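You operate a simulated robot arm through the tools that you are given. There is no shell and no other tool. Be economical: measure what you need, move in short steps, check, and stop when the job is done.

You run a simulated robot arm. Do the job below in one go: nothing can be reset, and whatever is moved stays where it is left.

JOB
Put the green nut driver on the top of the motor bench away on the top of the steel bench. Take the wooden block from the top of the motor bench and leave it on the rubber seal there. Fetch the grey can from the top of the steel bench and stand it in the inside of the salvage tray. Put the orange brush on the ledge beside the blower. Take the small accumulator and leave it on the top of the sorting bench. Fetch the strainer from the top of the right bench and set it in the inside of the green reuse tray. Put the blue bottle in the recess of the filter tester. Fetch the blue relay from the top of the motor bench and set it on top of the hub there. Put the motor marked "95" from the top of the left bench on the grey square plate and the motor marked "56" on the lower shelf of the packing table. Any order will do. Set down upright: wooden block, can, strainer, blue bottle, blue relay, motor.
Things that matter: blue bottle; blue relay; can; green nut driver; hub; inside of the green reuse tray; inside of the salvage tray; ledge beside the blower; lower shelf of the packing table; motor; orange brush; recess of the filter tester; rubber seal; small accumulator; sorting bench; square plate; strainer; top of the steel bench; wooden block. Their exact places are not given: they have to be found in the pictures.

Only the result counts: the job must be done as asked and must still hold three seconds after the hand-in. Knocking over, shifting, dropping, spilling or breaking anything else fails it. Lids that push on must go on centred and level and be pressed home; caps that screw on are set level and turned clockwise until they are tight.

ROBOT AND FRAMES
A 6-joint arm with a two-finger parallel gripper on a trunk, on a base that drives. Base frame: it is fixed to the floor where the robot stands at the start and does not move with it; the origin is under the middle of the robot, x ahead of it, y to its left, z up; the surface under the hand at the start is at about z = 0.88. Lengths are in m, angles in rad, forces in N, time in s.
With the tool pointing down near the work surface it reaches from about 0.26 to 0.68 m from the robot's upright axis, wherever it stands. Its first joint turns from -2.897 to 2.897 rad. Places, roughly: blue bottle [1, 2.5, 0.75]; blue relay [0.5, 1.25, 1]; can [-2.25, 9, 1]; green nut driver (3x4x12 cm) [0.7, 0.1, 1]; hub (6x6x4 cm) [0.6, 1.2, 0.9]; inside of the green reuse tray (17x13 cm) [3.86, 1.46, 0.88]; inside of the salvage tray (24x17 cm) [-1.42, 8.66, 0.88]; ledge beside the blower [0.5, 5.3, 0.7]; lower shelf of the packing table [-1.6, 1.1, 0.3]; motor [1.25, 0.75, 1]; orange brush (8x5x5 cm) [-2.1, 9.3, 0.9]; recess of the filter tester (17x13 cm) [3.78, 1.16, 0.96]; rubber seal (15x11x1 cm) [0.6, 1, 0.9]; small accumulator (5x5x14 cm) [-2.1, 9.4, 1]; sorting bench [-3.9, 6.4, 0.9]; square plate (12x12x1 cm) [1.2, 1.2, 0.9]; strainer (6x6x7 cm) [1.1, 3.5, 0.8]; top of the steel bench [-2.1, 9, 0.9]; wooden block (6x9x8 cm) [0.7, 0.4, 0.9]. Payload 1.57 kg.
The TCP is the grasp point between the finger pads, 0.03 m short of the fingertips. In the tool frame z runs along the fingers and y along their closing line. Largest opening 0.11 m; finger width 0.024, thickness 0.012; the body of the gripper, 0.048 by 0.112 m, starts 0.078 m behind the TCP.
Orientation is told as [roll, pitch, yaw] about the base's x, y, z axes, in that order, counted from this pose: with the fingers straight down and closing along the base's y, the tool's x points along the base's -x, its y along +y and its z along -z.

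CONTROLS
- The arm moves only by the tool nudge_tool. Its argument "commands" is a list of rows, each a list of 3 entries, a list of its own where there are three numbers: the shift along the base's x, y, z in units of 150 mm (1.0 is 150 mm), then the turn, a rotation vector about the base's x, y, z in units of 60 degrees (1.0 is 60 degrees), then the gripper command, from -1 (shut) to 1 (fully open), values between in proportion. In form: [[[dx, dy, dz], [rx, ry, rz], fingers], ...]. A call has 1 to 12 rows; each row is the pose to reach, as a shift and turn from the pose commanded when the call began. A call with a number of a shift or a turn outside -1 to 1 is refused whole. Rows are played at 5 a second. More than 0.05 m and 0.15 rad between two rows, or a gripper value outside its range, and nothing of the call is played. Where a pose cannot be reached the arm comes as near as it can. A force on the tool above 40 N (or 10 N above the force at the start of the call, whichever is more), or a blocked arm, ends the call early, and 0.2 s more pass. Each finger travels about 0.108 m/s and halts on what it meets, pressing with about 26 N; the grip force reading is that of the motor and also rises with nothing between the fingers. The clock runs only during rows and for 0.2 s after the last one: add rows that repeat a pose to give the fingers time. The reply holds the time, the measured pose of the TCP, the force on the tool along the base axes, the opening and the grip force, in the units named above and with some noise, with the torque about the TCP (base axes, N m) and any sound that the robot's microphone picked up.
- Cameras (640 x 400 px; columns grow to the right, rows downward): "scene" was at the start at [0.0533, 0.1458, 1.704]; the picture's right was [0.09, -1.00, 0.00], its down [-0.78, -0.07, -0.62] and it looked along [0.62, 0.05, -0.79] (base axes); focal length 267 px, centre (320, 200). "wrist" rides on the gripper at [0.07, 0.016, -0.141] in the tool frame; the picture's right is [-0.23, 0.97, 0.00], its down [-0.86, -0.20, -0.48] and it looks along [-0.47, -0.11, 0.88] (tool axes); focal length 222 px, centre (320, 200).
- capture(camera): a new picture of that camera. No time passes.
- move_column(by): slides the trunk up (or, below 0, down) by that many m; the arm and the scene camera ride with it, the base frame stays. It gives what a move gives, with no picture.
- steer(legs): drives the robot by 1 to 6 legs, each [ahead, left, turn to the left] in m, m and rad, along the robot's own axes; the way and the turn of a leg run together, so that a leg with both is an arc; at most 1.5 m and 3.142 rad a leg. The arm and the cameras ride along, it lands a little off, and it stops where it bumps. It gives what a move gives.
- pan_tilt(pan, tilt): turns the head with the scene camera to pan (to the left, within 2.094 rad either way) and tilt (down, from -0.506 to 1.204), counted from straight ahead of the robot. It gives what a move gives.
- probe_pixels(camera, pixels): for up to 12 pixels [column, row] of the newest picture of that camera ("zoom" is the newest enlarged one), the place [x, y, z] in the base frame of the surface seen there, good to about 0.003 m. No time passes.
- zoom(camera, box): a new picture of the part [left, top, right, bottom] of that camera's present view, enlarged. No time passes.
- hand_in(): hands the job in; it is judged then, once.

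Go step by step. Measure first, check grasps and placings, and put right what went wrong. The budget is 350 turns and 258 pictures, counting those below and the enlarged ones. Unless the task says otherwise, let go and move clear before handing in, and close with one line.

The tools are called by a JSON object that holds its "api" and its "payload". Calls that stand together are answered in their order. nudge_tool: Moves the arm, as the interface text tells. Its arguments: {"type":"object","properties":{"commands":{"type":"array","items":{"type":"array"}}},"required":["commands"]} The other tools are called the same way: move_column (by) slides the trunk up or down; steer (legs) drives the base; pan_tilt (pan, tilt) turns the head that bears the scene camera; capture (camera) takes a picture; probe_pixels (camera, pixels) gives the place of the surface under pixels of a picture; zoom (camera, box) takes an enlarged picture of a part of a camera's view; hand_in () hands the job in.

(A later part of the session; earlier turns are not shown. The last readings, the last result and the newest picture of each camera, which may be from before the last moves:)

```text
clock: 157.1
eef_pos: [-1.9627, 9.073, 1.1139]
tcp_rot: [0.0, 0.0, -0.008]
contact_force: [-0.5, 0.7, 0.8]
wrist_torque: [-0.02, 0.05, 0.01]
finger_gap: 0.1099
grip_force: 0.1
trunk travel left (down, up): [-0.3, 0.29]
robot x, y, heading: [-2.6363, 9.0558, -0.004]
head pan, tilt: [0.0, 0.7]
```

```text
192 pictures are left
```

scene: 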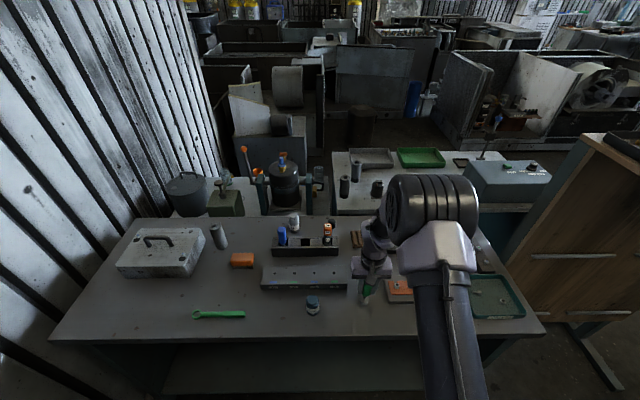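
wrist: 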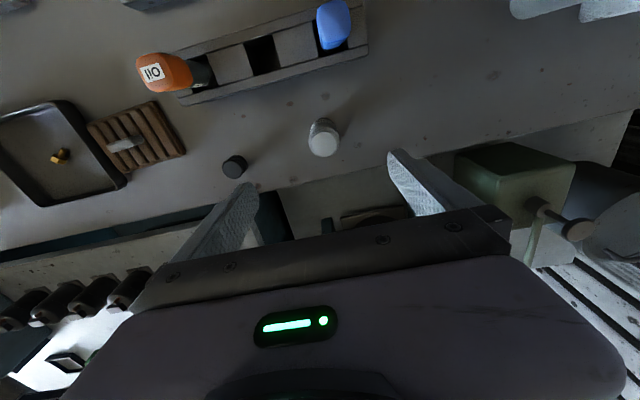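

{"api": "nudge_tool", "payload": {"commands": [[[0, 0, -0.3], [0, 0, 0], 1], [[0, 0, -0.6], [0, 0, 0], 1], [[0, 0, -0.7], [0, 0, 0], 1]]}}

{"api": "capture", "payload": {"camera": "wrist"}}

{"api": "nudge_tool", "payload": {"commands": [[[0, 0, -0.3], [0, 0, 0], 1], [[0, 0, -0.56], [0, 0, 0], 1], [[0, 0, -0.56], [0, 0, 0], 1]]}}

{"api": "capture", "payload": {"camera": "wrist"}}

```text
clock: 157.9
eef_pos: [-1.9615, 9.0739, 1.0063]
tcp_rot: [0.0, 0.002, -0.009]
contact_force: [0.6, 0.1, 0.7]
wrist_torque: [0.01, -0.02, 0.03]
finger_gap: 0.11
grip_force: 0.0
trunk travel left (down, up): [-0.3, 0.29]
robot x, y, heading: [-2.6364, 9.0554, -0.005]
head pan, tilt: [0.0, 0.7]
```

```text
191 pictures are left
```

wrist: 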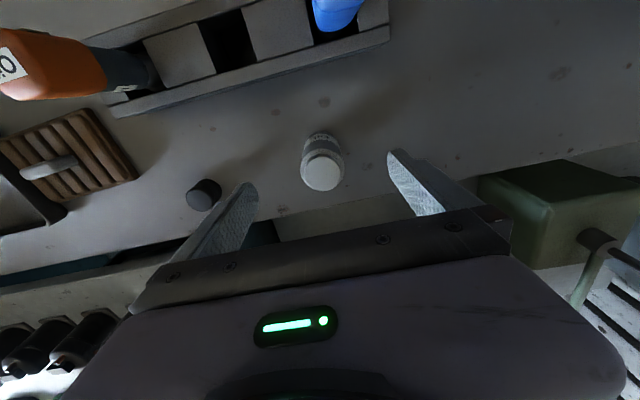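

```text
clock: 158.7
eef_pos: [-1.9618, 9.0742, 0.9234]
tcp_rot: [0.0, 0.002, -0.01]
contact_force: [0.2, 0.0, 0.2]
wrist_torque: [-0.02, 0.0, -0.04]
finger_gap: 0.11
grip_force: 0.1
trunk travel left (down, up): [-0.3, 0.29]
robot x, y, heading: [-2.637, 9.0545, -0.006]
head pan, tilt: [0.0, 0.7]
```

```text
190 pictures are left
```

wrist: 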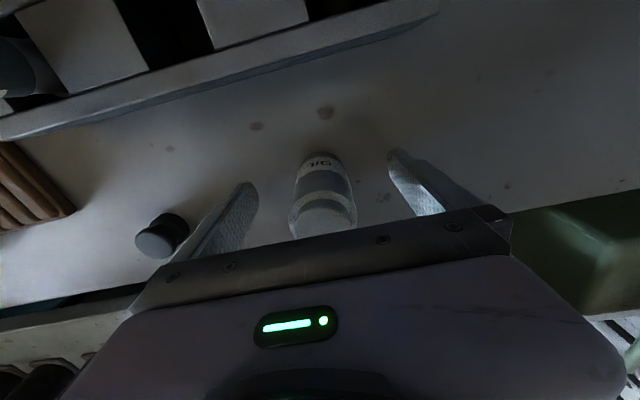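

Grip the can and lift.

{"api": "nudge_tool", "payload": {"commands": [[[0, 0, 0], [0, 0, 0], -1], [[0, 0, 0], [0, 0, 0], -1], [[0, 0, 0], [0, 0, 0], -1], [[0, 0, 0], [0, 0, 0], -1], [[0, 0, 0.3], [0, 0, 0], -1], [[0, 0, 0.6], [0, 0, 0], -1], [[0, 0, 0.9], [0, 0, 0], -1]]}}

{"api": "nudge_tool", "payload": {"commands": [[[0, 0, 0.3], [0, 0, 0], -1], [[-0.1, 0, 0.6], [0, 0, 0], -1], [[-0.3, 0, 0.8], [0, 0, 0], -1], [[-0.5, 0, 1.0], [0, 0, 0], -1], [[-0.8, 0, 1.0], [0, 0, 0], -1], [[-1, 0, 1.0], [0, 0, 0], -1]]}}

{"api": "capture", "payload": {"camera": "wrist"}}

```text
clock: 160.3
eef_pos: [-1.9638, 9.0734, 1.0579]
tcp_rot: [0.0, 0.002, -0.009]
contact_force: [-0.1, 0.1, -1.6]
wrist_torque: [-0.03, 0.01, 0.04]
finger_gap: 0.041
grip_force: 25.6
trunk travel left (down, up): [-0.3, 0.29]
robot x, y, heading: [-2.636, 9.0595, -0.004]
head pan, tilt: [0.0, 0.7]
```

```text
clock: 161.7
eef_pos: [-2.1139, 9.0747, 1.2092]
tcp_rot: [0.0, -0.003, -0.01]
contact_force: [-0.6, 0.3, -0.6]
wrist_torque: [0.01, 0.0, -0.03]
finger_gap: 0.0411
grip_force: 26.3
trunk travel left (down, up): [-0.3, 0.29]
robot x, y, heading: [-2.6328, 9.0557, -0.006]
head pan, tilt: [0.0, 0.7]
```

```text
189 pictures are left
```

wrist: 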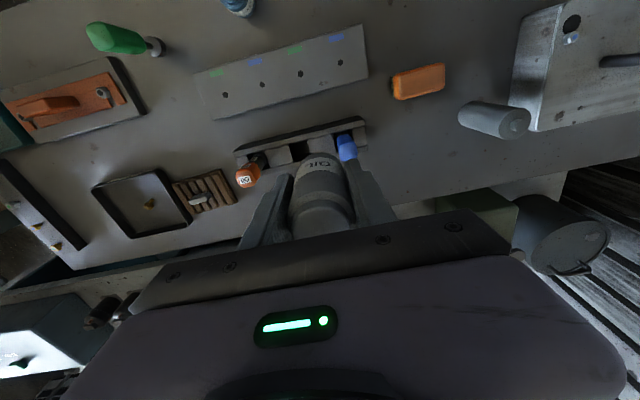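

Can held. Drive back around: retreat, south, east, face west, north to y≈8.65.

{"api": "steer", "payload": {"legs": [[-0.22, 0, 0], [0, -1.2, 0], [0, -0.95, 0.006], [1.2, 0, 0], [1.1, 0, 0]]}}

{"api": "steer", "payload": {"legs": [[0, 0, 3.14], [0, -1.0, 0], [0, -0.75, 0]]}}

{"api": "pan_tilt", "payload": {"pan": 0.0, "tilt": 0.75}}

{"api": "capture", "payload": {"camera": "scene"}}

```text
clock: 184.6
eef_pos: [-0.061, 6.8597, 1.2082]
tcp_rot: [0.0, 0.0, -0.032]
contact_force: [0.7, 0.3, -2.0]
wrist_torque: [0.01, 0.01, 0.02]
finger_gap: 0.0408
grip_force: 26.2
trunk travel left (down, up): [-0.3, 0.29]
robot x, y, heading: [-0.5828, 6.8559, -0.031]
head pan, tilt: [0.0, 0.7]
```

```text
clock: 200.7
eef_pos: [-1.0023, 8.6127, 1.2065]
tcp_rot: [0.0, 0.0, 3.086]
contact_force: [0.2, 0.4, -1.5]
wrist_torque: [-0.04, 0.0, 0.02]
finger_gap: 0.0409
grip_force: 25.5
trunk travel left (down, up): [-0.3, 0.29]
robot x, y, heading: [-0.4799, 8.6027, 3.092]
head pan, tilt: [0.0, 0.7]
```

```text
clock: 201.4
eef_pos: [-1.0025, 8.6128, 1.2087]
tcp_rot: [0.0, 0.0, 3.087]
contact_force: [-0.3, -0.4, -1.0]
wrist_torque: [0.0, 0.0, 0.0]
finger_gap: 0.0407
grip_force: 25.9
trunk travel left (down, up): [-0.3, 0.29]
robot x, y, heading: [-0.4793, 8.6053, 3.09]
head pan, tilt: [0.0, 0.75]
```

```text
188 pictures are left
```

scene: 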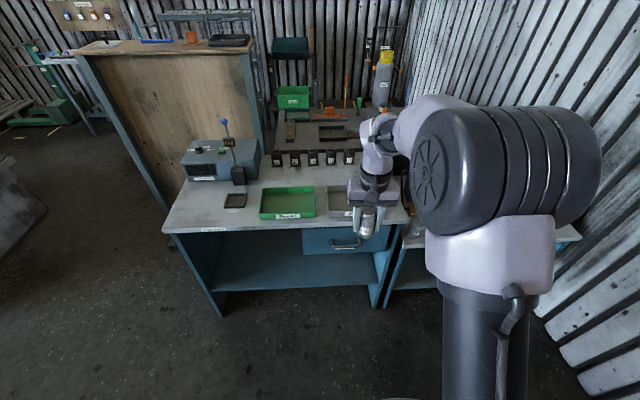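

{"api": "steer", "payload": {"legs": [[0.36, 0, 0.05]]}}

{"api": "capture", "payload": {"camera": "wrist"}}

{"api": "capture", "payload": {"camera": "scene"}}

```text
clock: 203.7
eef_pos: [-1.3606, 8.5953, 1.2078]
tcp_rot: [0.0, 0.002, 3.138]
contact_force: [-0.1, 0.4, -2.3]
wrist_torque: [0.01, -0.04, 0.0]
finger_gap: 0.0407
grip_force: 26.1
trunk travel left (down, up): [-0.3, 0.29]
robot x, y, heading: [-0.8379, 8.6145, 3.137]
head pan, tilt: [0.0, 0.75]
```

```text
187 pictures are left
```

wrist: 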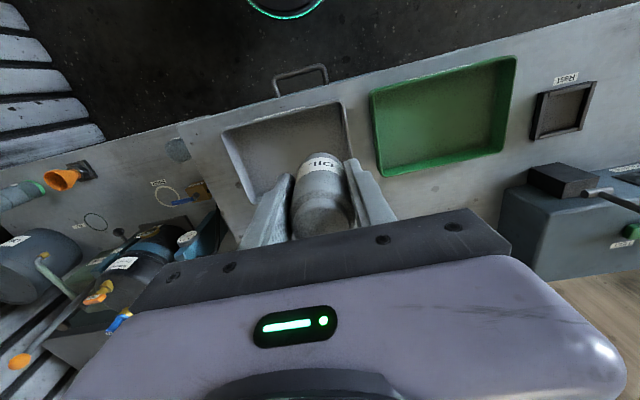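

```text
186 pictures are left
```

scene: 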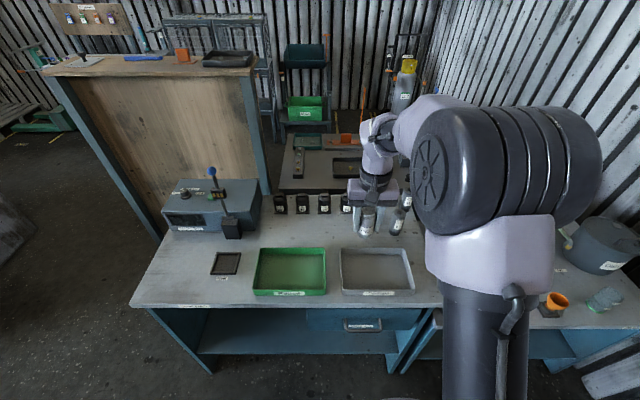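

{"api": "probe_pixels", "payload": {"camera": "scene", "pixels": [[343, 250], [407, 250], [414, 288], [343, 290], [375, 270], [355, 262], [400, 262], [400, 280], [355, 280], [378, 246]]}}

```text
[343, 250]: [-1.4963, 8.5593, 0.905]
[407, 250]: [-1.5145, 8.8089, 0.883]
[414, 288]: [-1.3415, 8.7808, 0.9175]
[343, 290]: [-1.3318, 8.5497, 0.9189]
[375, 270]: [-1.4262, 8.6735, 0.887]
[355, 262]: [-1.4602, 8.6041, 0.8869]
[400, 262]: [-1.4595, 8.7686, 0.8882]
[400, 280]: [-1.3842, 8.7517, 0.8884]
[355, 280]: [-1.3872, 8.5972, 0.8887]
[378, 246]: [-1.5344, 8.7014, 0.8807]
```

Tray floor centre (−1.42,8.67), z 0.887. Lower the can there.

{"api": "nudge_tool", "payload": {"commands": [[[-0.15, 0.2, -0.2], [0, 0, 0], -1], [[-0.3, 0.35, -0.4], [0, 0, 0], -1], [[-0.4, 0.5, -0.6], [0, 0, 0], -1], [[-0.4, 0.5, -0.85], [0, 0, 0], -1], [[-0.4, 0.5, -1], [0, 0, 0], -1]]}}

{"api": "nudge_tool", "payload": {"commands": [[[0, 0, -0.3], [0, 0, 0], -1], [[0, 0, -0.6], [0, 0, 0], -1], [[0, 0, -0.79], [0, 0, 0], -1], [[0, 0, -0.82], [0, 0, 0], -1], [[0, 0, -0.83], [0, 0, 0], -1]]}}

{"api": "zoom", "payload": {"camera": "scene", "box": [300, 190, 460, 310]}}

```text
clock: 204.9
eef_pos: [-1.4193, 8.6696, 1.0564]
tcp_rot: [0.0, 0.0, 3.138]
contact_force: [0.0, 0.6, -2.1]
wrist_torque: [0.01, 0.02, -0.03]
finger_gap: 0.0406
grip_force: 26.2
trunk travel left (down, up): [-0.3, 0.29]
robot x, y, heading: [-0.8388, 8.6135, 3.139]
head pan, tilt: [0.0, 0.75]
```

```text
clock: 206.1
eef_pos: [-1.4188, 8.6716, 0.9325]
tcp_rot: [0.0, 0.001, 3.139]
contact_force: [0.5, 1.2, -1.7]
wrist_torque: [-0.01, -0.02, -0.01]
finger_gap: 0.0405
grip_force: 26.0
trunk travel left (down, up): [-0.3, 0.29]
robot x, y, heading: [-0.8371, 8.6179, 3.136]
head pan, tilt: [0.0, 0.75]
```

```text
3.33 times, centred on (380, 250) of scene
```

zoom: 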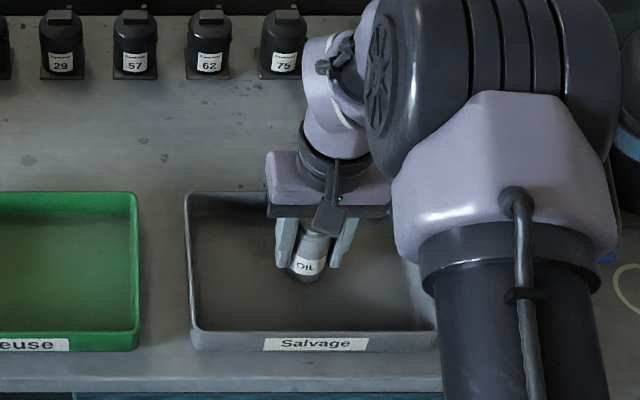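

Lower a few mm to contact.

{"api": "nudge_tool", "payload": {"commands": [[[0, 0, -0.015], [0, 0, 0], -1], [[0, 0, -0.03], [0, 0, 0], -1], [[0, 0, -0.03], [0, 0, 0], -1]]}}

```text
clock: 206.9
eef_pos: [-1.4177, 8.6705, 0.93]
tcp_rot: [0.0, -0.004, 3.138]
contact_force: [-3.3, 3.2, 26.5]
wrist_torque: [0.11, 0.23, 0.2]
finger_gap: 0.0404
grip_force: 26.3
trunk travel left (down, up): [-0.3, 0.29]
robot x, y, heading: [-0.8392, 8.6178, 3.14]
head pan, tilt: [0.0, 0.75]
```

{"api": "nudge_tool", "payload": {"commands": [[[0, 0, 0.015], [0, 0, 0], -1], [[0, 0, 0.015], [0, 0, 0], 0], [[0, 0, 0.015], [0, 0, 0], 0.6], [[0, 0, 0.015], [0, 0, 0], 0.6], [[0, 0, 0.3], [0, 0, 0], 0.6], [[0, 0, 0.6], [0, 0, 0], 0.6], [[0, 0, 0.9], [0, 0, 0], 0.6]]}}

{"api": "nudge_tool", "payload": {"commands": [[[0, 0, 0.3], [0, 0, 0], 0.6], [[0.2, 0, 0.5], [0, 0, 0], 0.6], [[0.4, -0.2, 0.7], [0, 0, 0], 0.6], [[0.6, -0.3, 0.9], [0, 0, 0], 0.6]]}}

{"api": "zoom", "payload": {"camera": "scene", "box": [300, 190, 460, 310]}}

```text
clock: 208.5
eef_pos: [-1.4203, 8.6675, 1.0659]
tcp_rot: [-0.002, 0.0, 3.138]
contact_force: [-0.1, -0.6, -0.4]
wrist_torque: [0.01, 0.02, 0.01]
finger_gap: 0.0879
grip_force: 0.2
trunk travel left (down, up): [-0.3, 0.29]
robot x, y, heading: [-0.8384, 8.6152, 3.136]
head pan, tilt: [0.0, 0.75]
```

```text
refused: row 3 steps farther than a row can; nothing moved
```

```text
3.33 times, centred on (380, 250) of scene
```

zoom: 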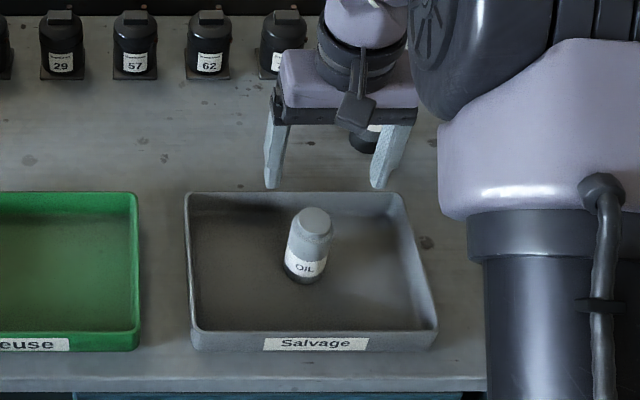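

Can stands in the salvage tray. Retract and drive back to the west side of the steel bench for the accumulator.

{"api": "nudge_tool", "payload": {"commands": [[[0, 0, 0.3], [0, 0, 0], 0.6], [[0.2, 0, 0.5], [0, 0, 0], 0.6], [[0.4, 0, 0.7], [0, 0, 0], 0.6], [[0.6, 0, 0.9], [0, 0, 0], 0.6]]}}

{"api": "steer", "payload": {"legs": [[-0.35, 0, 0], [0, 1.0, 0], [0, 0.72, 0], [1.2, 0, 0], [1.15, 0, 0], [0, 0, 3.13]]}}

```text
clock: 209.5
eef_pos: [-1.3299, 8.6689, 1.2004]
tcp_rot: [0.001, -0.001, 3.138]
contact_force: [-0.5, 0.5, -0.9]
wrist_torque: [-0.03, 0.06, 0.01]
finger_gap: 0.0879
grip_force: 0.1
trunk travel left (down, up): [-0.3, 0.29]
robot x, y, heading: [-0.8389, 8.6173, 3.139]
head pan, tilt: [0.0, 0.75]
```

```text
clock: 238.5
eef_pos: [-2.3397, 6.841, 1.1986]
tcp_rot: [0.0, 0.001, 0.037]
contact_force: [-1.1, 0.6, -1.0]
wrist_torque: [0.0, 0.01, 0.01]
finger_gap: 0.088
grip_force: 0.0
trunk travel left (down, up): [-0.3, 0.29]
robot x, y, heading: [-2.8375, 6.8773, 0.039]
head pan, tilt: [0.0, 0.75]
```

{"api": "steer", "payload": {"legs": [[0, 1.2, -0.04], [0, 1.1, 0], [0.14, 0, 0]]}}

{"api": "capture", "payload": {"camera": "wrist"}}

{"api": "pan_tilt", "payload": {"pan": 0.3, "tilt": 0.75}}

{"api": "zoom", "payload": {"camera": "scene", "box": [180, 150, 420, 300]}}

```text
clock: 250.7
eef_pos: [-2.2072, 9.0963, 1.1988]
tcp_rot: [0.0, 0.0, -0.016]
contact_force: [-0.2, -0.2, 0.2]
wrist_torque: [0.0, 0.07, 0.0]
finger_gap: 0.088
grip_force: 0.1
trunk travel left (down, up): [-0.3, 0.29]
robot x, y, heading: [-2.7004, 9.1564, -0.018]
head pan, tilt: [0.0, 0.75]
```

```text
183 pictures are left
```

wrist: 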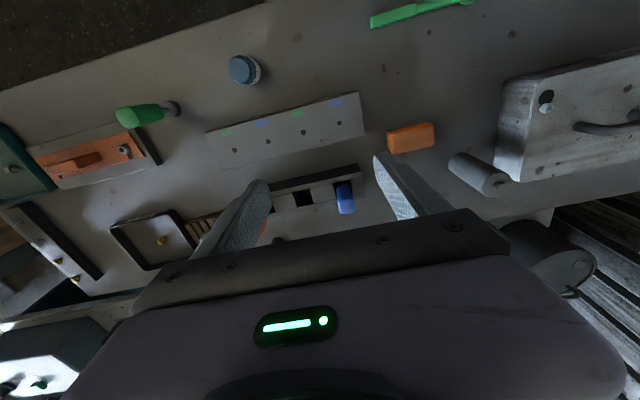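

```text
clock: 251.5
eef_pos: [-2.2091, 9.0941, 1.2004]
tcp_rot: [0.0, 0.0, -0.017]
contact_force: [0.7, 0.0, 0.4]
wrist_torque: [0.01, -0.02, 0.01]
finger_gap: 0.088
grip_force: 0.1
trunk travel left (down, up): [-0.3, 0.29]
robot x, y, heading: [-2.7004, 9.1569, -0.015]
head pan, tilt: [0.3, 0.75]
```

```text
2.67 times, centred on (300, 225) of scene
```

zoom: 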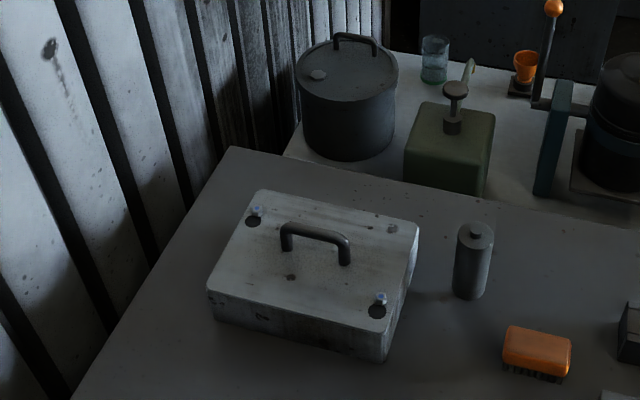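

{"api": "probe_pixels", "payload": {"camera": "zoom", "pixels": [[475, 230], [462, 235], [490, 235], [458, 255], [492, 255], [470, 262], [470, 290], [415, 240], [385, 330], [510, 335], [565, 345], [538, 345]]}}

```text
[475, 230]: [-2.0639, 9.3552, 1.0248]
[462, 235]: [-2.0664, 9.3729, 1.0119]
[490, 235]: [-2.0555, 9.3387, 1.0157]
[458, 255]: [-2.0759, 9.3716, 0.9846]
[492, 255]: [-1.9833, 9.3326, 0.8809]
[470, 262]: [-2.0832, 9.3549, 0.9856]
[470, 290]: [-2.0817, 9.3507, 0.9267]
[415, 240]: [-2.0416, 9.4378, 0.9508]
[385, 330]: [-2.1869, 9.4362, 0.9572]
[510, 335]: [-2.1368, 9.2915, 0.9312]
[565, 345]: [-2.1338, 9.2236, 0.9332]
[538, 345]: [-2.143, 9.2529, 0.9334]
```

Accumulator centre ≈ (−2.06,9.354). Move over it with opening ~0.08.

{"api": "nudge_tool", "payload": {"commands": [[[0.12, 0.25, 0], [0, 0, 0], 0.45], [[0.25, 0.5, 0], [0, 0, 0], 0.45], [[0.37, 0.75, 0], [0, 0, 0], 0.45], [[0.5, 1.0, 0], [0, 0, 0], 0.45]]}}

{"api": "nudge_tool", "payload": {"commands": [[[0.15, 0.25, 0], [0, 0, 0], 0.45], [[0.3, 0.5, 0], [0, 0, 0], 0.45], [[0.49, 0.73, 0], [0, 0, 0], 0.45], [[0.49, 0.73, -0.3], [0, 0, 0], 0.45], [[0.49, 0.73, -0.6], [0, 0, 0], 0.45]]}}

{"api": "capture", "payload": {"camera": "wrist"}}

```text
clock: 252.5
eef_pos: [-2.1318, 9.2459, 1.198]
tcp_rot: [0.001, 0.0, -0.017]
contact_force: [0.4, -0.1, 0.9]
wrist_torque: [-0.02, -0.01, -0.01]
finger_gap: 0.0799
grip_force: 0.0
trunk travel left (down, up): [-0.3, 0.29]
robot x, y, heading: [-2.7004, 9.1541, -0.018]
head pan, tilt: [0.3, 0.75]
```

```text
clock: 253.7
eef_pos: [-2.0603, 9.3549, 1.1074]
tcp_rot: [-0.001, 0.003, -0.016]
contact_force: [0.8, -0.1, -0.2]
wrist_torque: [-0.03, 0.01, 0.01]
finger_gap: 0.08
grip_force: 0.0
trunk travel left (down, up): [-0.3, 0.29]
robot x, y, heading: [-2.7029, 9.1582, -0.015]
head pan, tilt: [0.3, 0.75]
```

```text
181 pictures are left
```

wrist: 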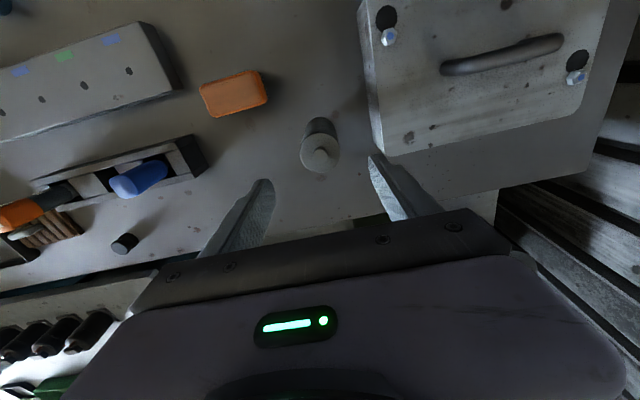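

{"api": "nudge_tool", "payload": {"commands": [[[0, 0, -0.3], [0, 0, 0], 0.45], [[0, 0, -0.6], [0, 0, 0], 0.45], [[0, 0, -0.85], [0, 0, 0], 0.45], [[0, 0, -0.98], [0, 0, 0], 0.45], [[0, 0, -0.98], [0, 0, 0], -1], [[0, 0, -0.98], [0, 0, 0], -1], [[0, 0, -0.98], [0, 0, 0], -1], [[0, 0, -0.98], [0, 0, 0], -1], [[0, 0, -0.7], [0, 0, 0], -1], [[0, 0, -0.4], [0, 0, 0], -1], [[0, 0, -0.1], [0, 0, 0], -1]]}}

{"api": "nudge_tool", "payload": {"commands": [[[0, 0, 0.3], [0, 0, 0], -1], [[-0.2, 0, 0.5], [0, 0, 0], -1], [[-0.4, -0.1, 0.7], [0, 0, 0], -1], [[-0.65, -0.2, 0.8], [0, 0, 0], -1]]}}

{"api": "capture", "payload": {"camera": "wrist"}}

```text
clock: 256.1
eef_pos: [-2.0601, 9.3542, 1.0962]
tcp_rot: [0.001, 0.0, -0.018]
contact_force: [-0.6, 0.1, -3.2]
wrist_torque: [-0.01, 0.01, 0.02]
finger_gap: 0.045
grip_force: 25.9
trunk travel left (down, up): [-0.3, 0.29]
robot x, y, heading: [-2.7, 9.154, -0.014]
head pan, tilt: [0.3, 0.75]
```

```text
clock: 257.1
eef_pos: [-2.1585, 9.3259, 1.2157]
tcp_rot: [0.001, -0.002, -0.018]
contact_force: [-0.4, 0.4, -3.3]
wrist_torque: [0.0, -0.05, -0.01]
finger_gap: 0.045
grip_force: 26.3
trunk travel left (down, up): [-0.3, 0.29]
robot x, y, heading: [-2.7011, 9.1563, -0.011]
head pan, tilt: [0.3, 0.75]
```

```text
180 pictures are left
```

wrist: 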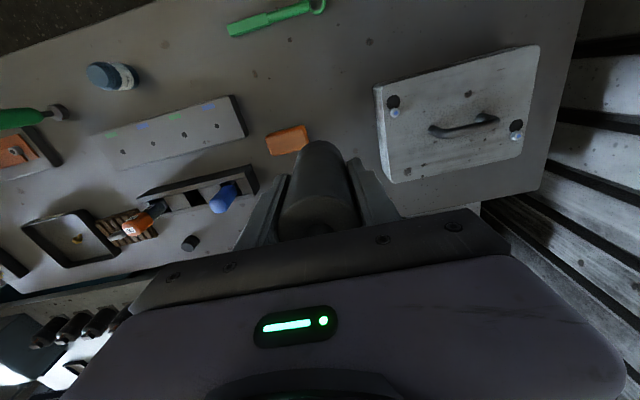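

Accumulator held. Drive to face the sorting bench.

{"api": "steer", "payload": {"legs": [[-0.15, 0, 0.012], [0, -1.2, 0], [0, -1.2, 0], [0, 0, 3.14]]}}

{"api": "pan_tilt", "payload": {"pan": 0.25, "tilt": 0.6}}

{"api": "capture", "payload": {"camera": "scene"}}

```text
clock: 277.1
eef_pos: [-3.3709, 6.5804, 1.2132]
tcp_rot: [0.0, 0.001, -3.11]
contact_force: [0.1, -0.5, -3.4]
wrist_torque: [0.01, 0.02, -0.02]
finger_gap: 0.0447
grip_force: 25.8
trunk travel left (down, up): [-0.3, 0.29]
robot x, y, heading: [-2.8372, 6.7756, -3.109]
head pan, tilt: [0.3, 0.75]
```

```text
clock: 277.8
eef_pos: [-3.3715, 6.5795, 1.2138]
tcp_rot: [0.0, 0.0, -3.11]
contact_force: [-0.2, 0.0, -3.7]
wrist_torque: [0.02, -0.02, 0.02]
finger_gap: 0.0446
grip_force: 25.4
trunk travel left (down, up): [-0.3, 0.29]
robot x, y, heading: [-2.8367, 6.7758, -3.111]
head pan, tilt: [0.25, 0.6]
```

```text
179 pictures are left
```

scene: 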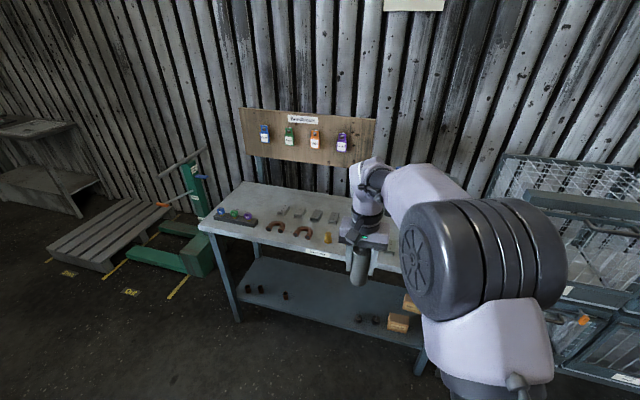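

{"api": "zoom", "payload": {"camera": "scene", "box": [180, 160, 420, 300]}}

{"api": "probe_pixels", "payload": {"camera": "scene", "pixels": [[200, 228], [340, 260], [245, 190], [345, 200], [325, 257], [260, 200], [340, 225], [275, 215], [400, 270], [290, 235], [240, 225], [305, 255]]}}

```text
2.67 times, centred on (300, 230) of scene
```

zoom: 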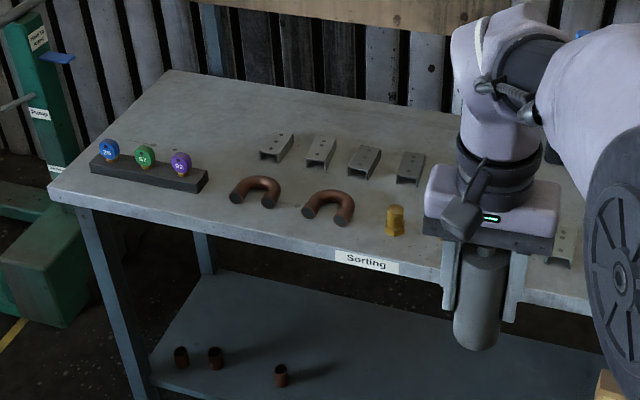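

```text
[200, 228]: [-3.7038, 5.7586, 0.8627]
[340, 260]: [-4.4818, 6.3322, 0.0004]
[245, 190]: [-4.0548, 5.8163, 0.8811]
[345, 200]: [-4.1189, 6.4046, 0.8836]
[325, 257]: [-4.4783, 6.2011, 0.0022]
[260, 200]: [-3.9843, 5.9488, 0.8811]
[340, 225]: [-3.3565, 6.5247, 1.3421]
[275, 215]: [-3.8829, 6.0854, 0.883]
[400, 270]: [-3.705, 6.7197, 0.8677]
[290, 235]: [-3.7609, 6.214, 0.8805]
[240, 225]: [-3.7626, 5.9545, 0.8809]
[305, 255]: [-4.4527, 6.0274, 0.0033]
```

{"api": "steer", "payload": {"legs": [[0.35, 0, -0.03]]}}

{"api": "capture", "payload": {"camera": "wrist"}}

{"api": "capture", "payload": {"camera": "scene"}}

```text
clock: 280.1
eef_pos: [-3.7328, 6.5932, 1.2134]
tcp_rot: [0.0, 0.0, 3.138]
contact_force: [-0.6, -0.6, -3.4]
wrist_torque: [0.03, -0.04, 0.02]
finger_gap: 0.0448
grip_force: 25.9
trunk travel left (down, up): [-0.3, 0.29]
robot x, y, heading: [-3.191, 6.767, 3.142]
head pan, tilt: [0.25, 0.6]
```

```text
177 pictures are left
```

wrist: 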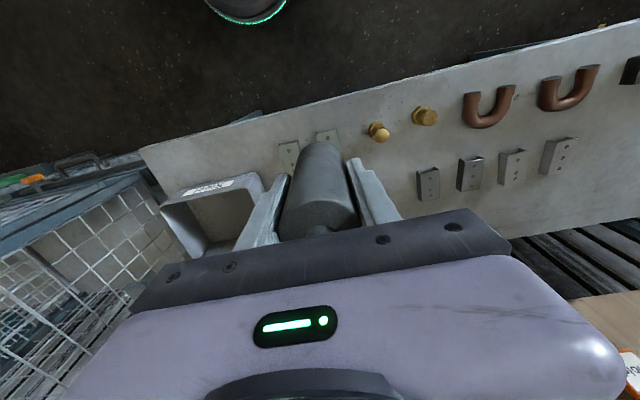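

```text
176 pictures are left
```

scene: 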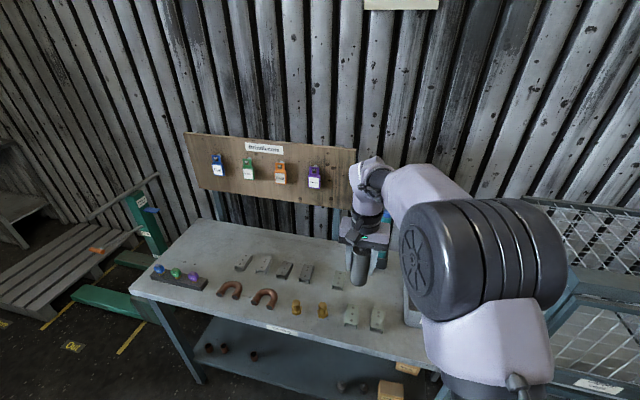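

{"api": "zoom", "payload": {"camera": "scene", "box": [200, 210, 440, 360]}}

{"api": "probe_pixels", "payload": {"camera": "zoom", "pixels": [[285, 165], [370, 195], [260, 245], [330, 262], [400, 275], [470, 285], [330, 120], [230, 100], [340, 215], [520, 100], [335, 190], [545, 250]]}}

```text
2.67 times, centred on (320, 285) of scene
```

zoom: 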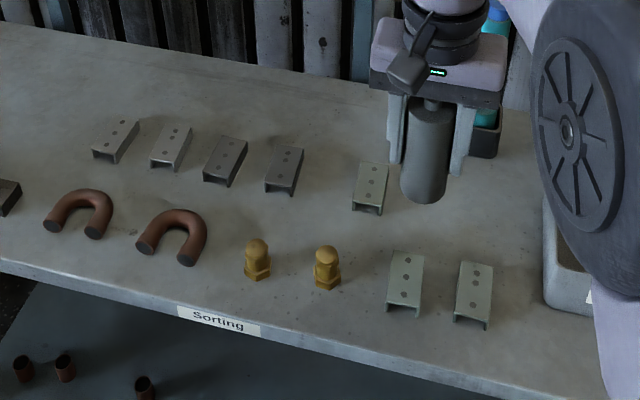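

```text
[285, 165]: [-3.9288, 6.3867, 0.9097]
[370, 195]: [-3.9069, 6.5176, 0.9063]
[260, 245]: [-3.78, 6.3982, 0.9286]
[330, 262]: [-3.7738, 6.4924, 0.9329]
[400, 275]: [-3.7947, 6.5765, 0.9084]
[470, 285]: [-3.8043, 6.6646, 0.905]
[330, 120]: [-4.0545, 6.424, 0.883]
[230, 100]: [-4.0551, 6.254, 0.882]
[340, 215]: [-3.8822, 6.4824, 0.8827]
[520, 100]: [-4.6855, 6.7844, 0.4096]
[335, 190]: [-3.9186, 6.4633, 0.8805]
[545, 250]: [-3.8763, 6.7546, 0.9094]
```

{"api": "probe_pixels", "payload": {"camera": "zoom", "pixels": [[486, 145], [488, 118], [480, 200], [440, 225], [400, 215], [490, 25], [555, 220], [450, 240]]}}

```text
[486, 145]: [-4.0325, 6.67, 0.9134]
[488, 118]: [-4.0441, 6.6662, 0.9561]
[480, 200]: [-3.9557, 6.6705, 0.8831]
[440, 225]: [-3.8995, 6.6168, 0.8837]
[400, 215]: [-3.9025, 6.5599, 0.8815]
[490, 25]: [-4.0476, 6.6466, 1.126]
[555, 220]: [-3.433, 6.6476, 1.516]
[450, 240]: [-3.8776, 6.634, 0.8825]
```

Free spot (−3.895,6.605). Drive 0.15 closer and lower.

{"api": "steer", "payload": {"legs": [[0.15, 0, 0]]}}

```text
clock: 281.5
eef_pos: [-3.879, 6.5913, 1.2136]
tcp_rot: [0.001, 0.002, 3.14]
contact_force: [-0.7, -0.6, -4.1]
wrist_torque: [0.01, -0.04, 0.02]
finger_gap: 0.0445
grip_force: 26.2
trunk travel left (down, up): [-0.3, 0.29]
robot x, y, heading: [-3.3375, 6.7731, -3.141]
head pan, tilt: [0.25, 0.6]
```

{"api": "nudge_tool", "payload": {"commands": [[[-0.1, 0.09, -0.3], [0, 0, 0], -1], [[-0.1, 0.09, -0.6], [0, 0, 0], -1], [[-0.1, 0.09, -0.9], [0, 0, 0], -1], [[-0.1, 0.09, -1], [0, 0, 0], -1]]}}

{"api": "zoom", "payload": {"camera": "scene", "box": [200, 210, 440, 360]}}

{"api": "capture", "payload": {"camera": "wrist"}}

```text
clock: 282.5
eef_pos: [-3.891, 6.605, 1.0622]
tcp_rot: [-0.002, 0.0, 3.141]
contact_force: [-0.5, 1.1, -3.8]
wrist_torque: [0.02, 0.01, -0.03]
finger_gap: 0.0447
grip_force: 26.4
trunk travel left (down, up): [-0.3, 0.29]
robot x, y, heading: [-3.335, 6.7703, -3.138]
head pan, tilt: [0.25, 0.6]
```

```text
2.67 times, centred on (320, 285) of scene
```

zoom: 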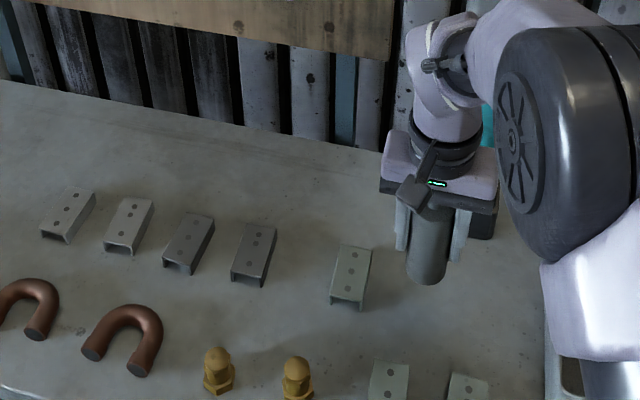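

```text
173 pictures are left
```

wrist: 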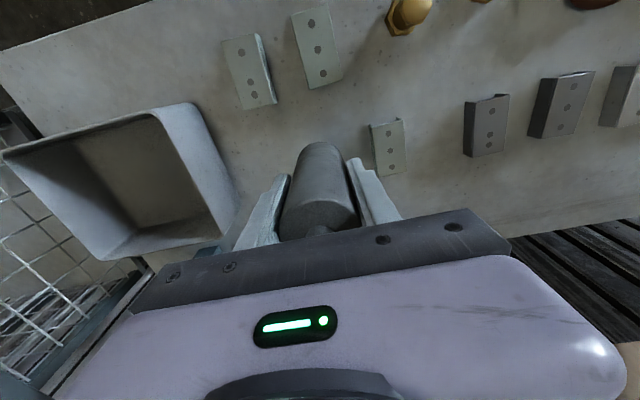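

{"api": "nudge_tool", "payload": {"commands": [[[0, 0, -0.3], [0, 0, 0], -1], [[0, 0, -0.55], [0, 0, 0], -1], [[0, 0, -0.65], [0, 0, 0], -1], [[0, 0, -0.675], [0, 0, 0], -1], [[0, 0, -0.69], [0, 0, 0], -1]]}}

```text
clock: 283.7
eef_pos: [-3.8925, 6.606, 0.9627]
tcp_rot: [0.003, -0.004, 3.14]
contact_force: [-1.4, -0.2, 23.9]
wrist_torque: [0.11, 0.0, -0.15]
finger_gap: 0.0443
grip_force: 26.3
trunk travel left (down, up): [-0.3, 0.29]
robot x, y, heading: [-3.3357, 6.7722, -3.143]
head pan, tilt: [0.25, 0.6]
```

Contact. Release gently, rise and check.

{"api": "nudge_tool", "payload": {"commands": [[[0, 0, 0.015], [0, 0, 0], -1], [[0, 0, 0.015], [0, 0, 0], 0], [[0, 0, 0.015], [0, 0, 0], 0.5], [[0, 0, 0.015], [0, 0, 0], 0.5], [[0, 0, 0.3], [0, 0, 0], 0.5], [[0, 0, 0.6], [0, 0, 0], 0.5], [[0, 0, 0.9], [0, 0, 0], 0.5], [[0.15, 0, 1], [0, 0, 0], 0.5]]}}

{"api": "nudge_tool", "payload": {"commands": [[[0.2, 0, 0.2], [0, 0, 0], 0.5], [[0.4, 0, 0.4], [0, 0, 0], 0.5], [[0.6, 0, 0.6], [0, 0, 0], 0.5]]}}

{"api": "zoom", "payload": {"camera": "scene", "box": [200, 210, 440, 360]}}

```text
clock: 285.5
eef_pos: [-3.8715, 6.6029, 1.1112]
tcp_rot: [0.0, 0.0, 3.139]
contact_force: [0.4, -0.3, 0.4]
wrist_torque: [-0.01, 0.03, -0.03]
finger_gap: 0.0825
grip_force: 0.0
trunk travel left (down, up): [-0.3, 0.29]
robot x, y, heading: [-3.3345, 6.7689, -3.138]
head pan, tilt: [0.25, 0.6]
```

```text
clock: 286.3
eef_pos: [-3.7796, 6.6055, 1.2004]
tcp_rot: [0.0, -0.002, 3.139]
contact_force: [-0.5, 0.4, 0.0]
wrist_torque: [-0.01, 0.01, 0.0]
finger_gap: 0.0825
grip_force: 0.1
trunk travel left (down, up): [-0.3, 0.29]
robot x, y, heading: [-3.3388, 6.7728, -3.142]
head pan, tilt: [0.25, 0.6]
```

```text
2.67 times, centred on (320, 285) of scene
```

zoom: 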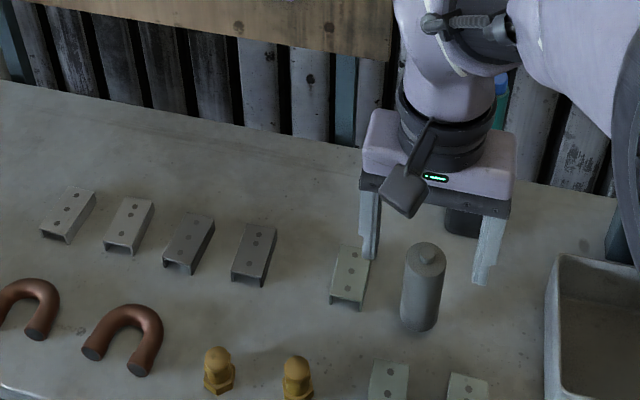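

Accumulator stands on the sorting bench. Drive back to the steel bench for the brush.

{"api": "steer", "payload": {"legs": [[-0.5, 0, 0], [0, 0, 3.14], [0, 1.2, 0], [0, 1.25, 0], [0.13, 0, 0]]}}

{"api": "pan_tilt", "payload": {"pan": 0.2, "tilt": 0.8}}

{"api": "capture", "payload": {"camera": "scene"}}

```text
clock: 308.9
eef_pos: [-2.2962, 9.3939, 1.1984]
tcp_rot: [0.0, 0.003, 0.041]
contact_force: [0.6, 0.4, 0.1]
wrist_torque: [0.02, 0.01, -0.01]
finger_gap: 0.0823
grip_force: 0.0
trunk travel left (down, up): [-0.3, 0.29]
robot x, y, heading: [-2.736, 9.2075, 0.042]
head pan, tilt: [0.25, 0.6]
```

```text
clock: 309.6
eef_pos: [-2.2985, 9.3946, 1.1984]
tcp_rot: [0.001, -0.002, 0.04]
contact_force: [0.7, -0.1, 0.1]
wrist_torque: [0.01, -0.02, 0.02]
finger_gap: 0.0826
grip_force: 0.0
trunk travel left (down, up): [-0.3, 0.29]
robot x, y, heading: [-2.7356, 9.2103, 0.042]
head pan, tilt: [0.201, 0.799]
```

```text
171 pictures are left
```

scene: 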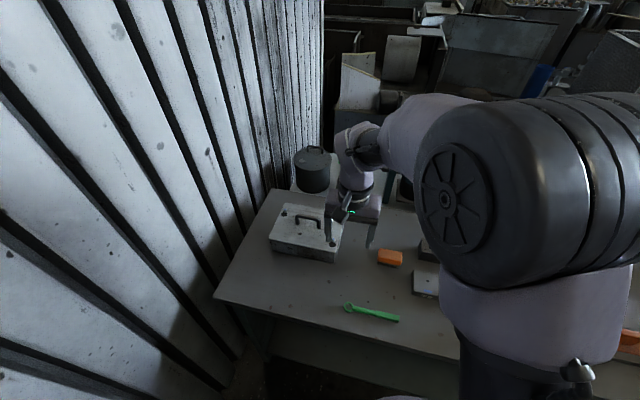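

{"api": "zoom", "payload": {"camera": "scene", "box": [355, 235, 425, 285]}}

{"api": "probe_pixels", "payload": {"camera": "zoom", "pixels": [[212, 135], [395, 155], [385, 215], [205, 180], [300, 165], [300, 240], [285, 210]]}}

```text
8.00 times, centred on (390, 260) of scene
```

zoom: 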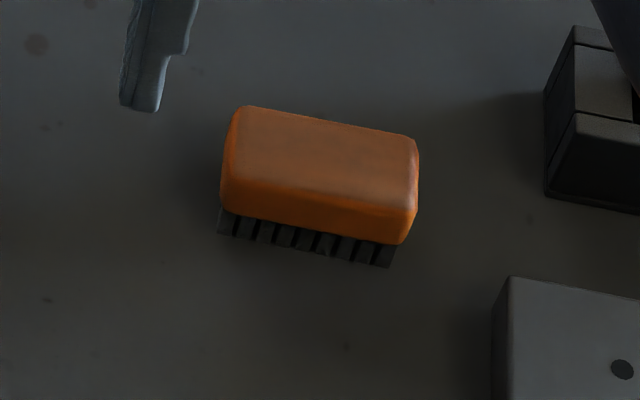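

```text
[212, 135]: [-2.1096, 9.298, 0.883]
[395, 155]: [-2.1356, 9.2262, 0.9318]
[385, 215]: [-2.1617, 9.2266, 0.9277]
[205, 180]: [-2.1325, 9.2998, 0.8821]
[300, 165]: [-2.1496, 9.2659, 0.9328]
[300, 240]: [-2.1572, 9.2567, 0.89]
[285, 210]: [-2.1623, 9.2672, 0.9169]
```

{"api": "probe_pixels", "payload": {"camera": "zoom", "pixels": [[248, 116], [404, 145], [235, 178], [400, 200], [320, 150]]}}

```text
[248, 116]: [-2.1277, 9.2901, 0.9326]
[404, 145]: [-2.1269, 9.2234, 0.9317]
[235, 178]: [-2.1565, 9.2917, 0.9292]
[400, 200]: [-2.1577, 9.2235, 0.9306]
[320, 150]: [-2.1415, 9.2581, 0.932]
```

Brush centre (−2.142,9.257), long axis along y. Move over it and grip its length.

{"api": "nudge_tool", "payload": {"commands": [[[0.2, -0.2, 0], [0, 0, -0.038], 1], [[0.4, -0.4, 0], [0, 0, -0.038], 1], [[0.6, -0.6, 0], [0, 0, -0.038], 1], [[0.8, -0.8, 0], [0, 0, -0.038], 1], [[1, -0.92, -0.1], [0, 0, -0.038], 1], [[1, -0.92, -0.4], [0, 0, -0.038], 1], [[1, -0.92, -0.7], [0, 0, -0.038], 1]]}}

{"api": "capture", "payload": {"camera": "wrist"}}

```text
clock: 311.2
eef_pos: [-2.1467, 9.2571, 1.0956]
tcp_rot: [0.002, 0.0, 0.0]
contact_force: [-0.6, 0.6, -0.1]
wrist_torque: [0.01, 0.02, 0.01]
finger_gap: 0.1101
grip_force: 0.1
trunk travel left (down, up): [-0.3, 0.29]
robot x, y, heading: [-2.7348, 9.213, 0.044]
head pan, tilt: [0.201, 0.799]
```

```text
169 pictures are left
```

wrist: 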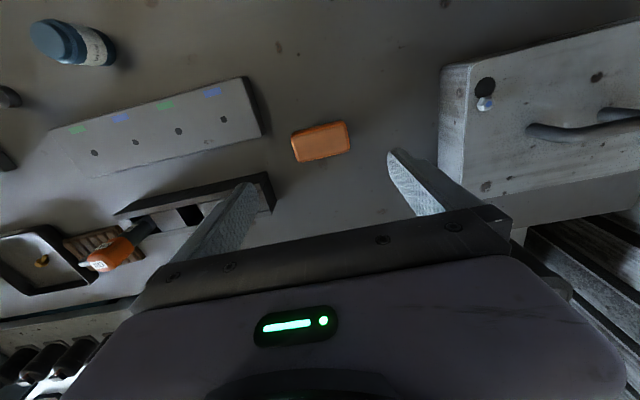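

{"api": "nudge_tool", "payload": {"commands": [[[0.03, 0, -0.3], [0, 0, 0], 1], [[0.03, 0, -0.6], [0, 0, 0], 1], [[0.03, 0, -0.9], [0, 0, 0], 1], [[0.03, 0, -1], [0, 0, 0], 1]]}}

{"api": "nudge_tool", "payload": {"commands": [[[0, 0, -0.1], [0, 0, 0], 1], [[0, 0, -0.185], [0, 0, 0], 1], [[0, 0, -0.185], [0, 0, 0], -1], [[0, 0, -0.185], [0, 0, 0], -1], [[0, 0, -0.185], [0, 0, 0], -1], [[0, 0, 0.1], [0, 0, 0], -1], [[0, 0, 0.4], [0, 0, 0], -1], [[0, 0, 0.7], [0, 0, 0], -1], [[0, 0, 1], [0, 0, 0], -1]]}}

{"api": "capture", "payload": {"camera": "wrist"}}

```text
clock: 312.2
eef_pos: [-2.1444, 9.2551, 0.9446]
tcp_rot: [-0.001, -0.001, 0.0]
contact_force: [-0.3, 0.4, -0.6]
wrist_torque: [-0.02, 0.01, 0.01]
finger_gap: 0.1098
grip_force: 0.0
trunk travel left (down, up): [-0.3, 0.29]
robot x, y, heading: [-2.7367, 9.2112, 0.039]
head pan, tilt: [0.201, 0.799]
```

```text
clock: 314.2
eef_pos: [-2.1429, 9.253, 1.0931]
tcp_rot: [0.001, 0.0, 0.0]
contact_force: [-0.1, 0.0, -0.6]
wrist_torque: [-0.03, -0.02, -0.02]
finger_gap: 0.0797
grip_force: 26.0
trunk travel left (down, up): [-0.3, 0.29]
robot x, y, heading: [-2.7376, 9.2078, 0.048]
head pan, tilt: [0.201, 0.799]
```

```text
168 pictures are left
```

wrist: 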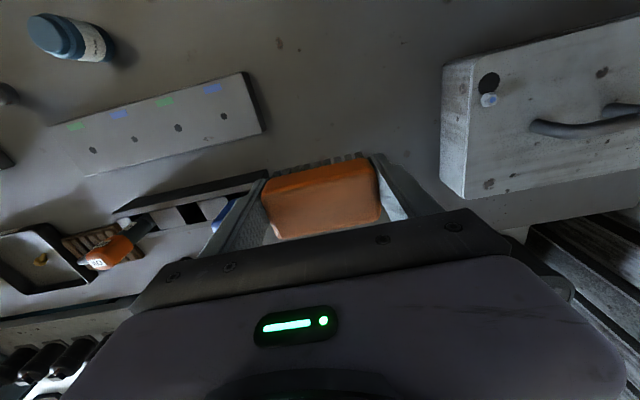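

Brush held. Retract and drive back to the aisle.

{"api": "nudge_tool", "payload": {"commands": [[[-0.2, 0, 0.2], [0, 0, 0], -1], [[-0.4, 0, 0.4], [0, 0, 0], -1], [[-0.6, 0, 0.6], [0, 0, 0], -1], [[-0.7, 0, 0.9], [0, 0, 0], -1]]}}

{"api": "steer", "payload": {"legs": [[-0.12, 0, -0.045], [0, -1.2, 0], [0, -1.1, 0], [1.2, 0, 0], [1.1, 0, 0]]}}

{"api": "pan_tilt", "payload": {"pan": -0.8, "tilt": 0.5}}

{"api": "capture", "payload": {"camera": "scene"}}

```text
clock: 315.2
eef_pos: [-2.2485, 9.256, 1.2302]
tcp_rot: [0.001, 0.001, 0.0]
contact_force: [0.4, 0.3, -1.5]
wrist_torque: [0.03, -0.01, 0.01]
finger_gap: 0.0797
grip_force: 26.0
trunk travel left (down, up): [-0.3, 0.29]
robot x, y, heading: [-2.7317, 9.2092, 0.042]
head pan, tilt: [0.201, 0.799]
```

```text
clock: 338.1
eef_pos: [-0.091, 6.998, 1.2297]
tcp_rot: [-0.001, 0.001, -0.006]
contact_force: [-0.3, -0.5, -1.1]
wrist_torque: [-0.05, 0.01, 0.0]
finger_gap: 0.0796
grip_force: 26.1
trunk travel left (down, up): [-0.3, 0.29]
robot x, y, heading: [-0.5778, 6.955, 0.034]
head pan, tilt: [0.201, 0.799]
```

```text
clock: 339.4
eef_pos: [-0.0917, 6.9984, 1.229]
tcp_rot: [0.002, 0.0, -0.006]
contact_force: [0.2, -0.2, -0.7]
wrist_torque: [0.0, -0.01, 0.01]
finger_gap: 0.0797
grip_force: 25.8
trunk travel left (down, up): [-0.3, 0.29]
robot x, y, heading: [-0.5791, 6.9571, 0.035]
head pan, tilt: [-0.799, 0.499]
```

```text
167 pictures are left
```

scene: 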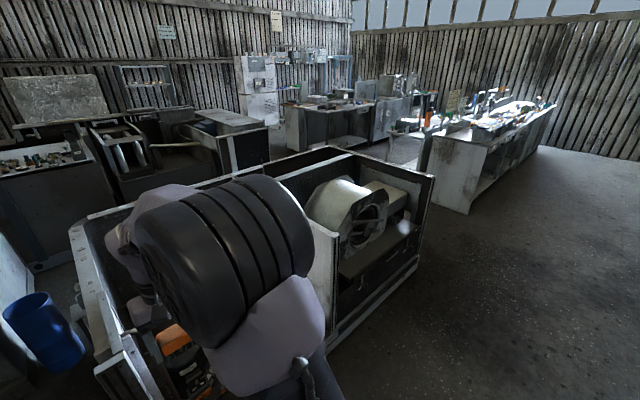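

The blower box is seen at right. Drive to be abreast and look in.

{"api": "steer", "payload": {"legs": [[0, -1.4, -0.03]]}}

{"api": "pan_tilt", "payload": {"pan": -0.1, "tilt": 0.75}}

{"api": "capture", "payload": {"camera": "scene"}}

{"api": "capture", "payload": {"camera": "wrist"}}

```text
clock: 346.3
eef_pos: [-0.0518, 5.6011, 1.2304]
tcp_rot: [0.0, 0.002, -0.023]
contact_force: [-0.7, -0.3, -2.0]
wrist_torque: [0.02, 0.01, 0.03]
finger_gap: 0.0795
grip_force: 25.9
trunk travel left (down, up): [-0.3, 0.29]
robot x, y, heading: [-0.5437, 5.5658, 0.017]
head pan, tilt: [-0.799, 0.499]
```

```text
clock: 347.4
eef_pos: [-0.0535, 5.6002, 1.2311]
tcp_rot: [-0.001, -0.001, -0.021]
contact_force: [-0.7, 0.5, -1.1]
wrist_torque: [-0.02, 0.05, -0.01]
finger_gap: 0.0796
grip_force: 26.4
trunk travel left (down, up): [-0.3, 0.29]
robot x, y, heading: [-0.5415, 5.564, 0.017]
head pan, tilt: [-0.099, 0.75]
```

```text
166 pictures are left
```

scene: 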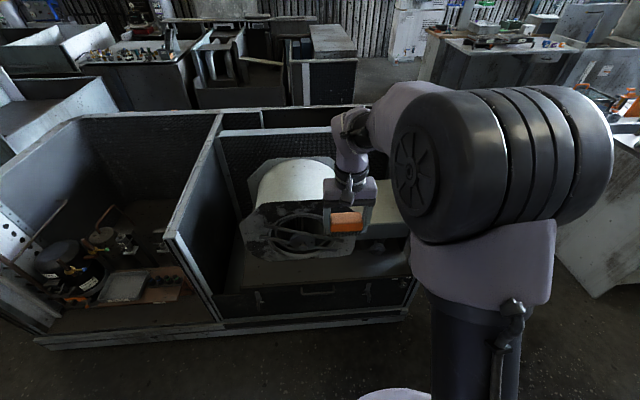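

```text
165 pictures are left
```

wrist: 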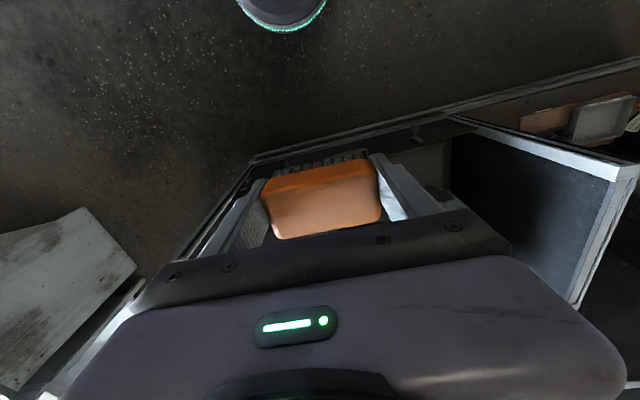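

{"api": "zoom", "payload": {"camera": "scene", "box": [160, 110, 440, 330]}}

{"api": "probe_pixels", "payload": {"camera": "scene", "pixels": [[380, 225], [395, 245], [390, 215], [250, 270], [310, 275], [400, 265], [380, 262], [350, 275], [290, 180], [175, 240], [220, 290], [410, 300]]}}

```text
1.82 times, centred on (300, 220) of scene
```

zoom: 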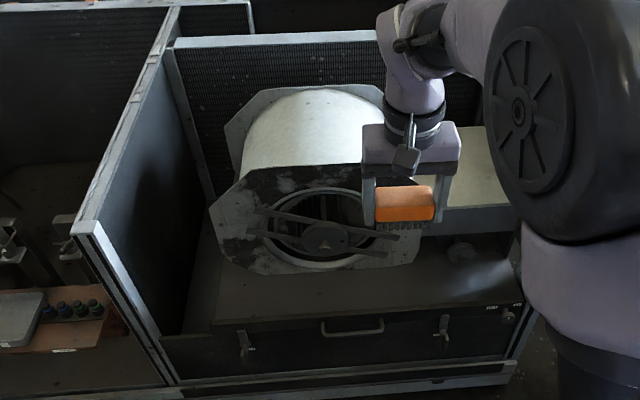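

```text
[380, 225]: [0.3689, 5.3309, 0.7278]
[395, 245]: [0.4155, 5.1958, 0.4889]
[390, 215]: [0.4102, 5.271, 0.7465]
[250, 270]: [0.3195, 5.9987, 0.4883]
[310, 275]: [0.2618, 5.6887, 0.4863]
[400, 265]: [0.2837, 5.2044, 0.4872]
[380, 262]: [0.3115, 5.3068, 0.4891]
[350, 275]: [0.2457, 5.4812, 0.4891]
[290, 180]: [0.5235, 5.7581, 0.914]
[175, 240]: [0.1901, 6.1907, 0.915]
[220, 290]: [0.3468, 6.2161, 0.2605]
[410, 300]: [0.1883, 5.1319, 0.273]
```

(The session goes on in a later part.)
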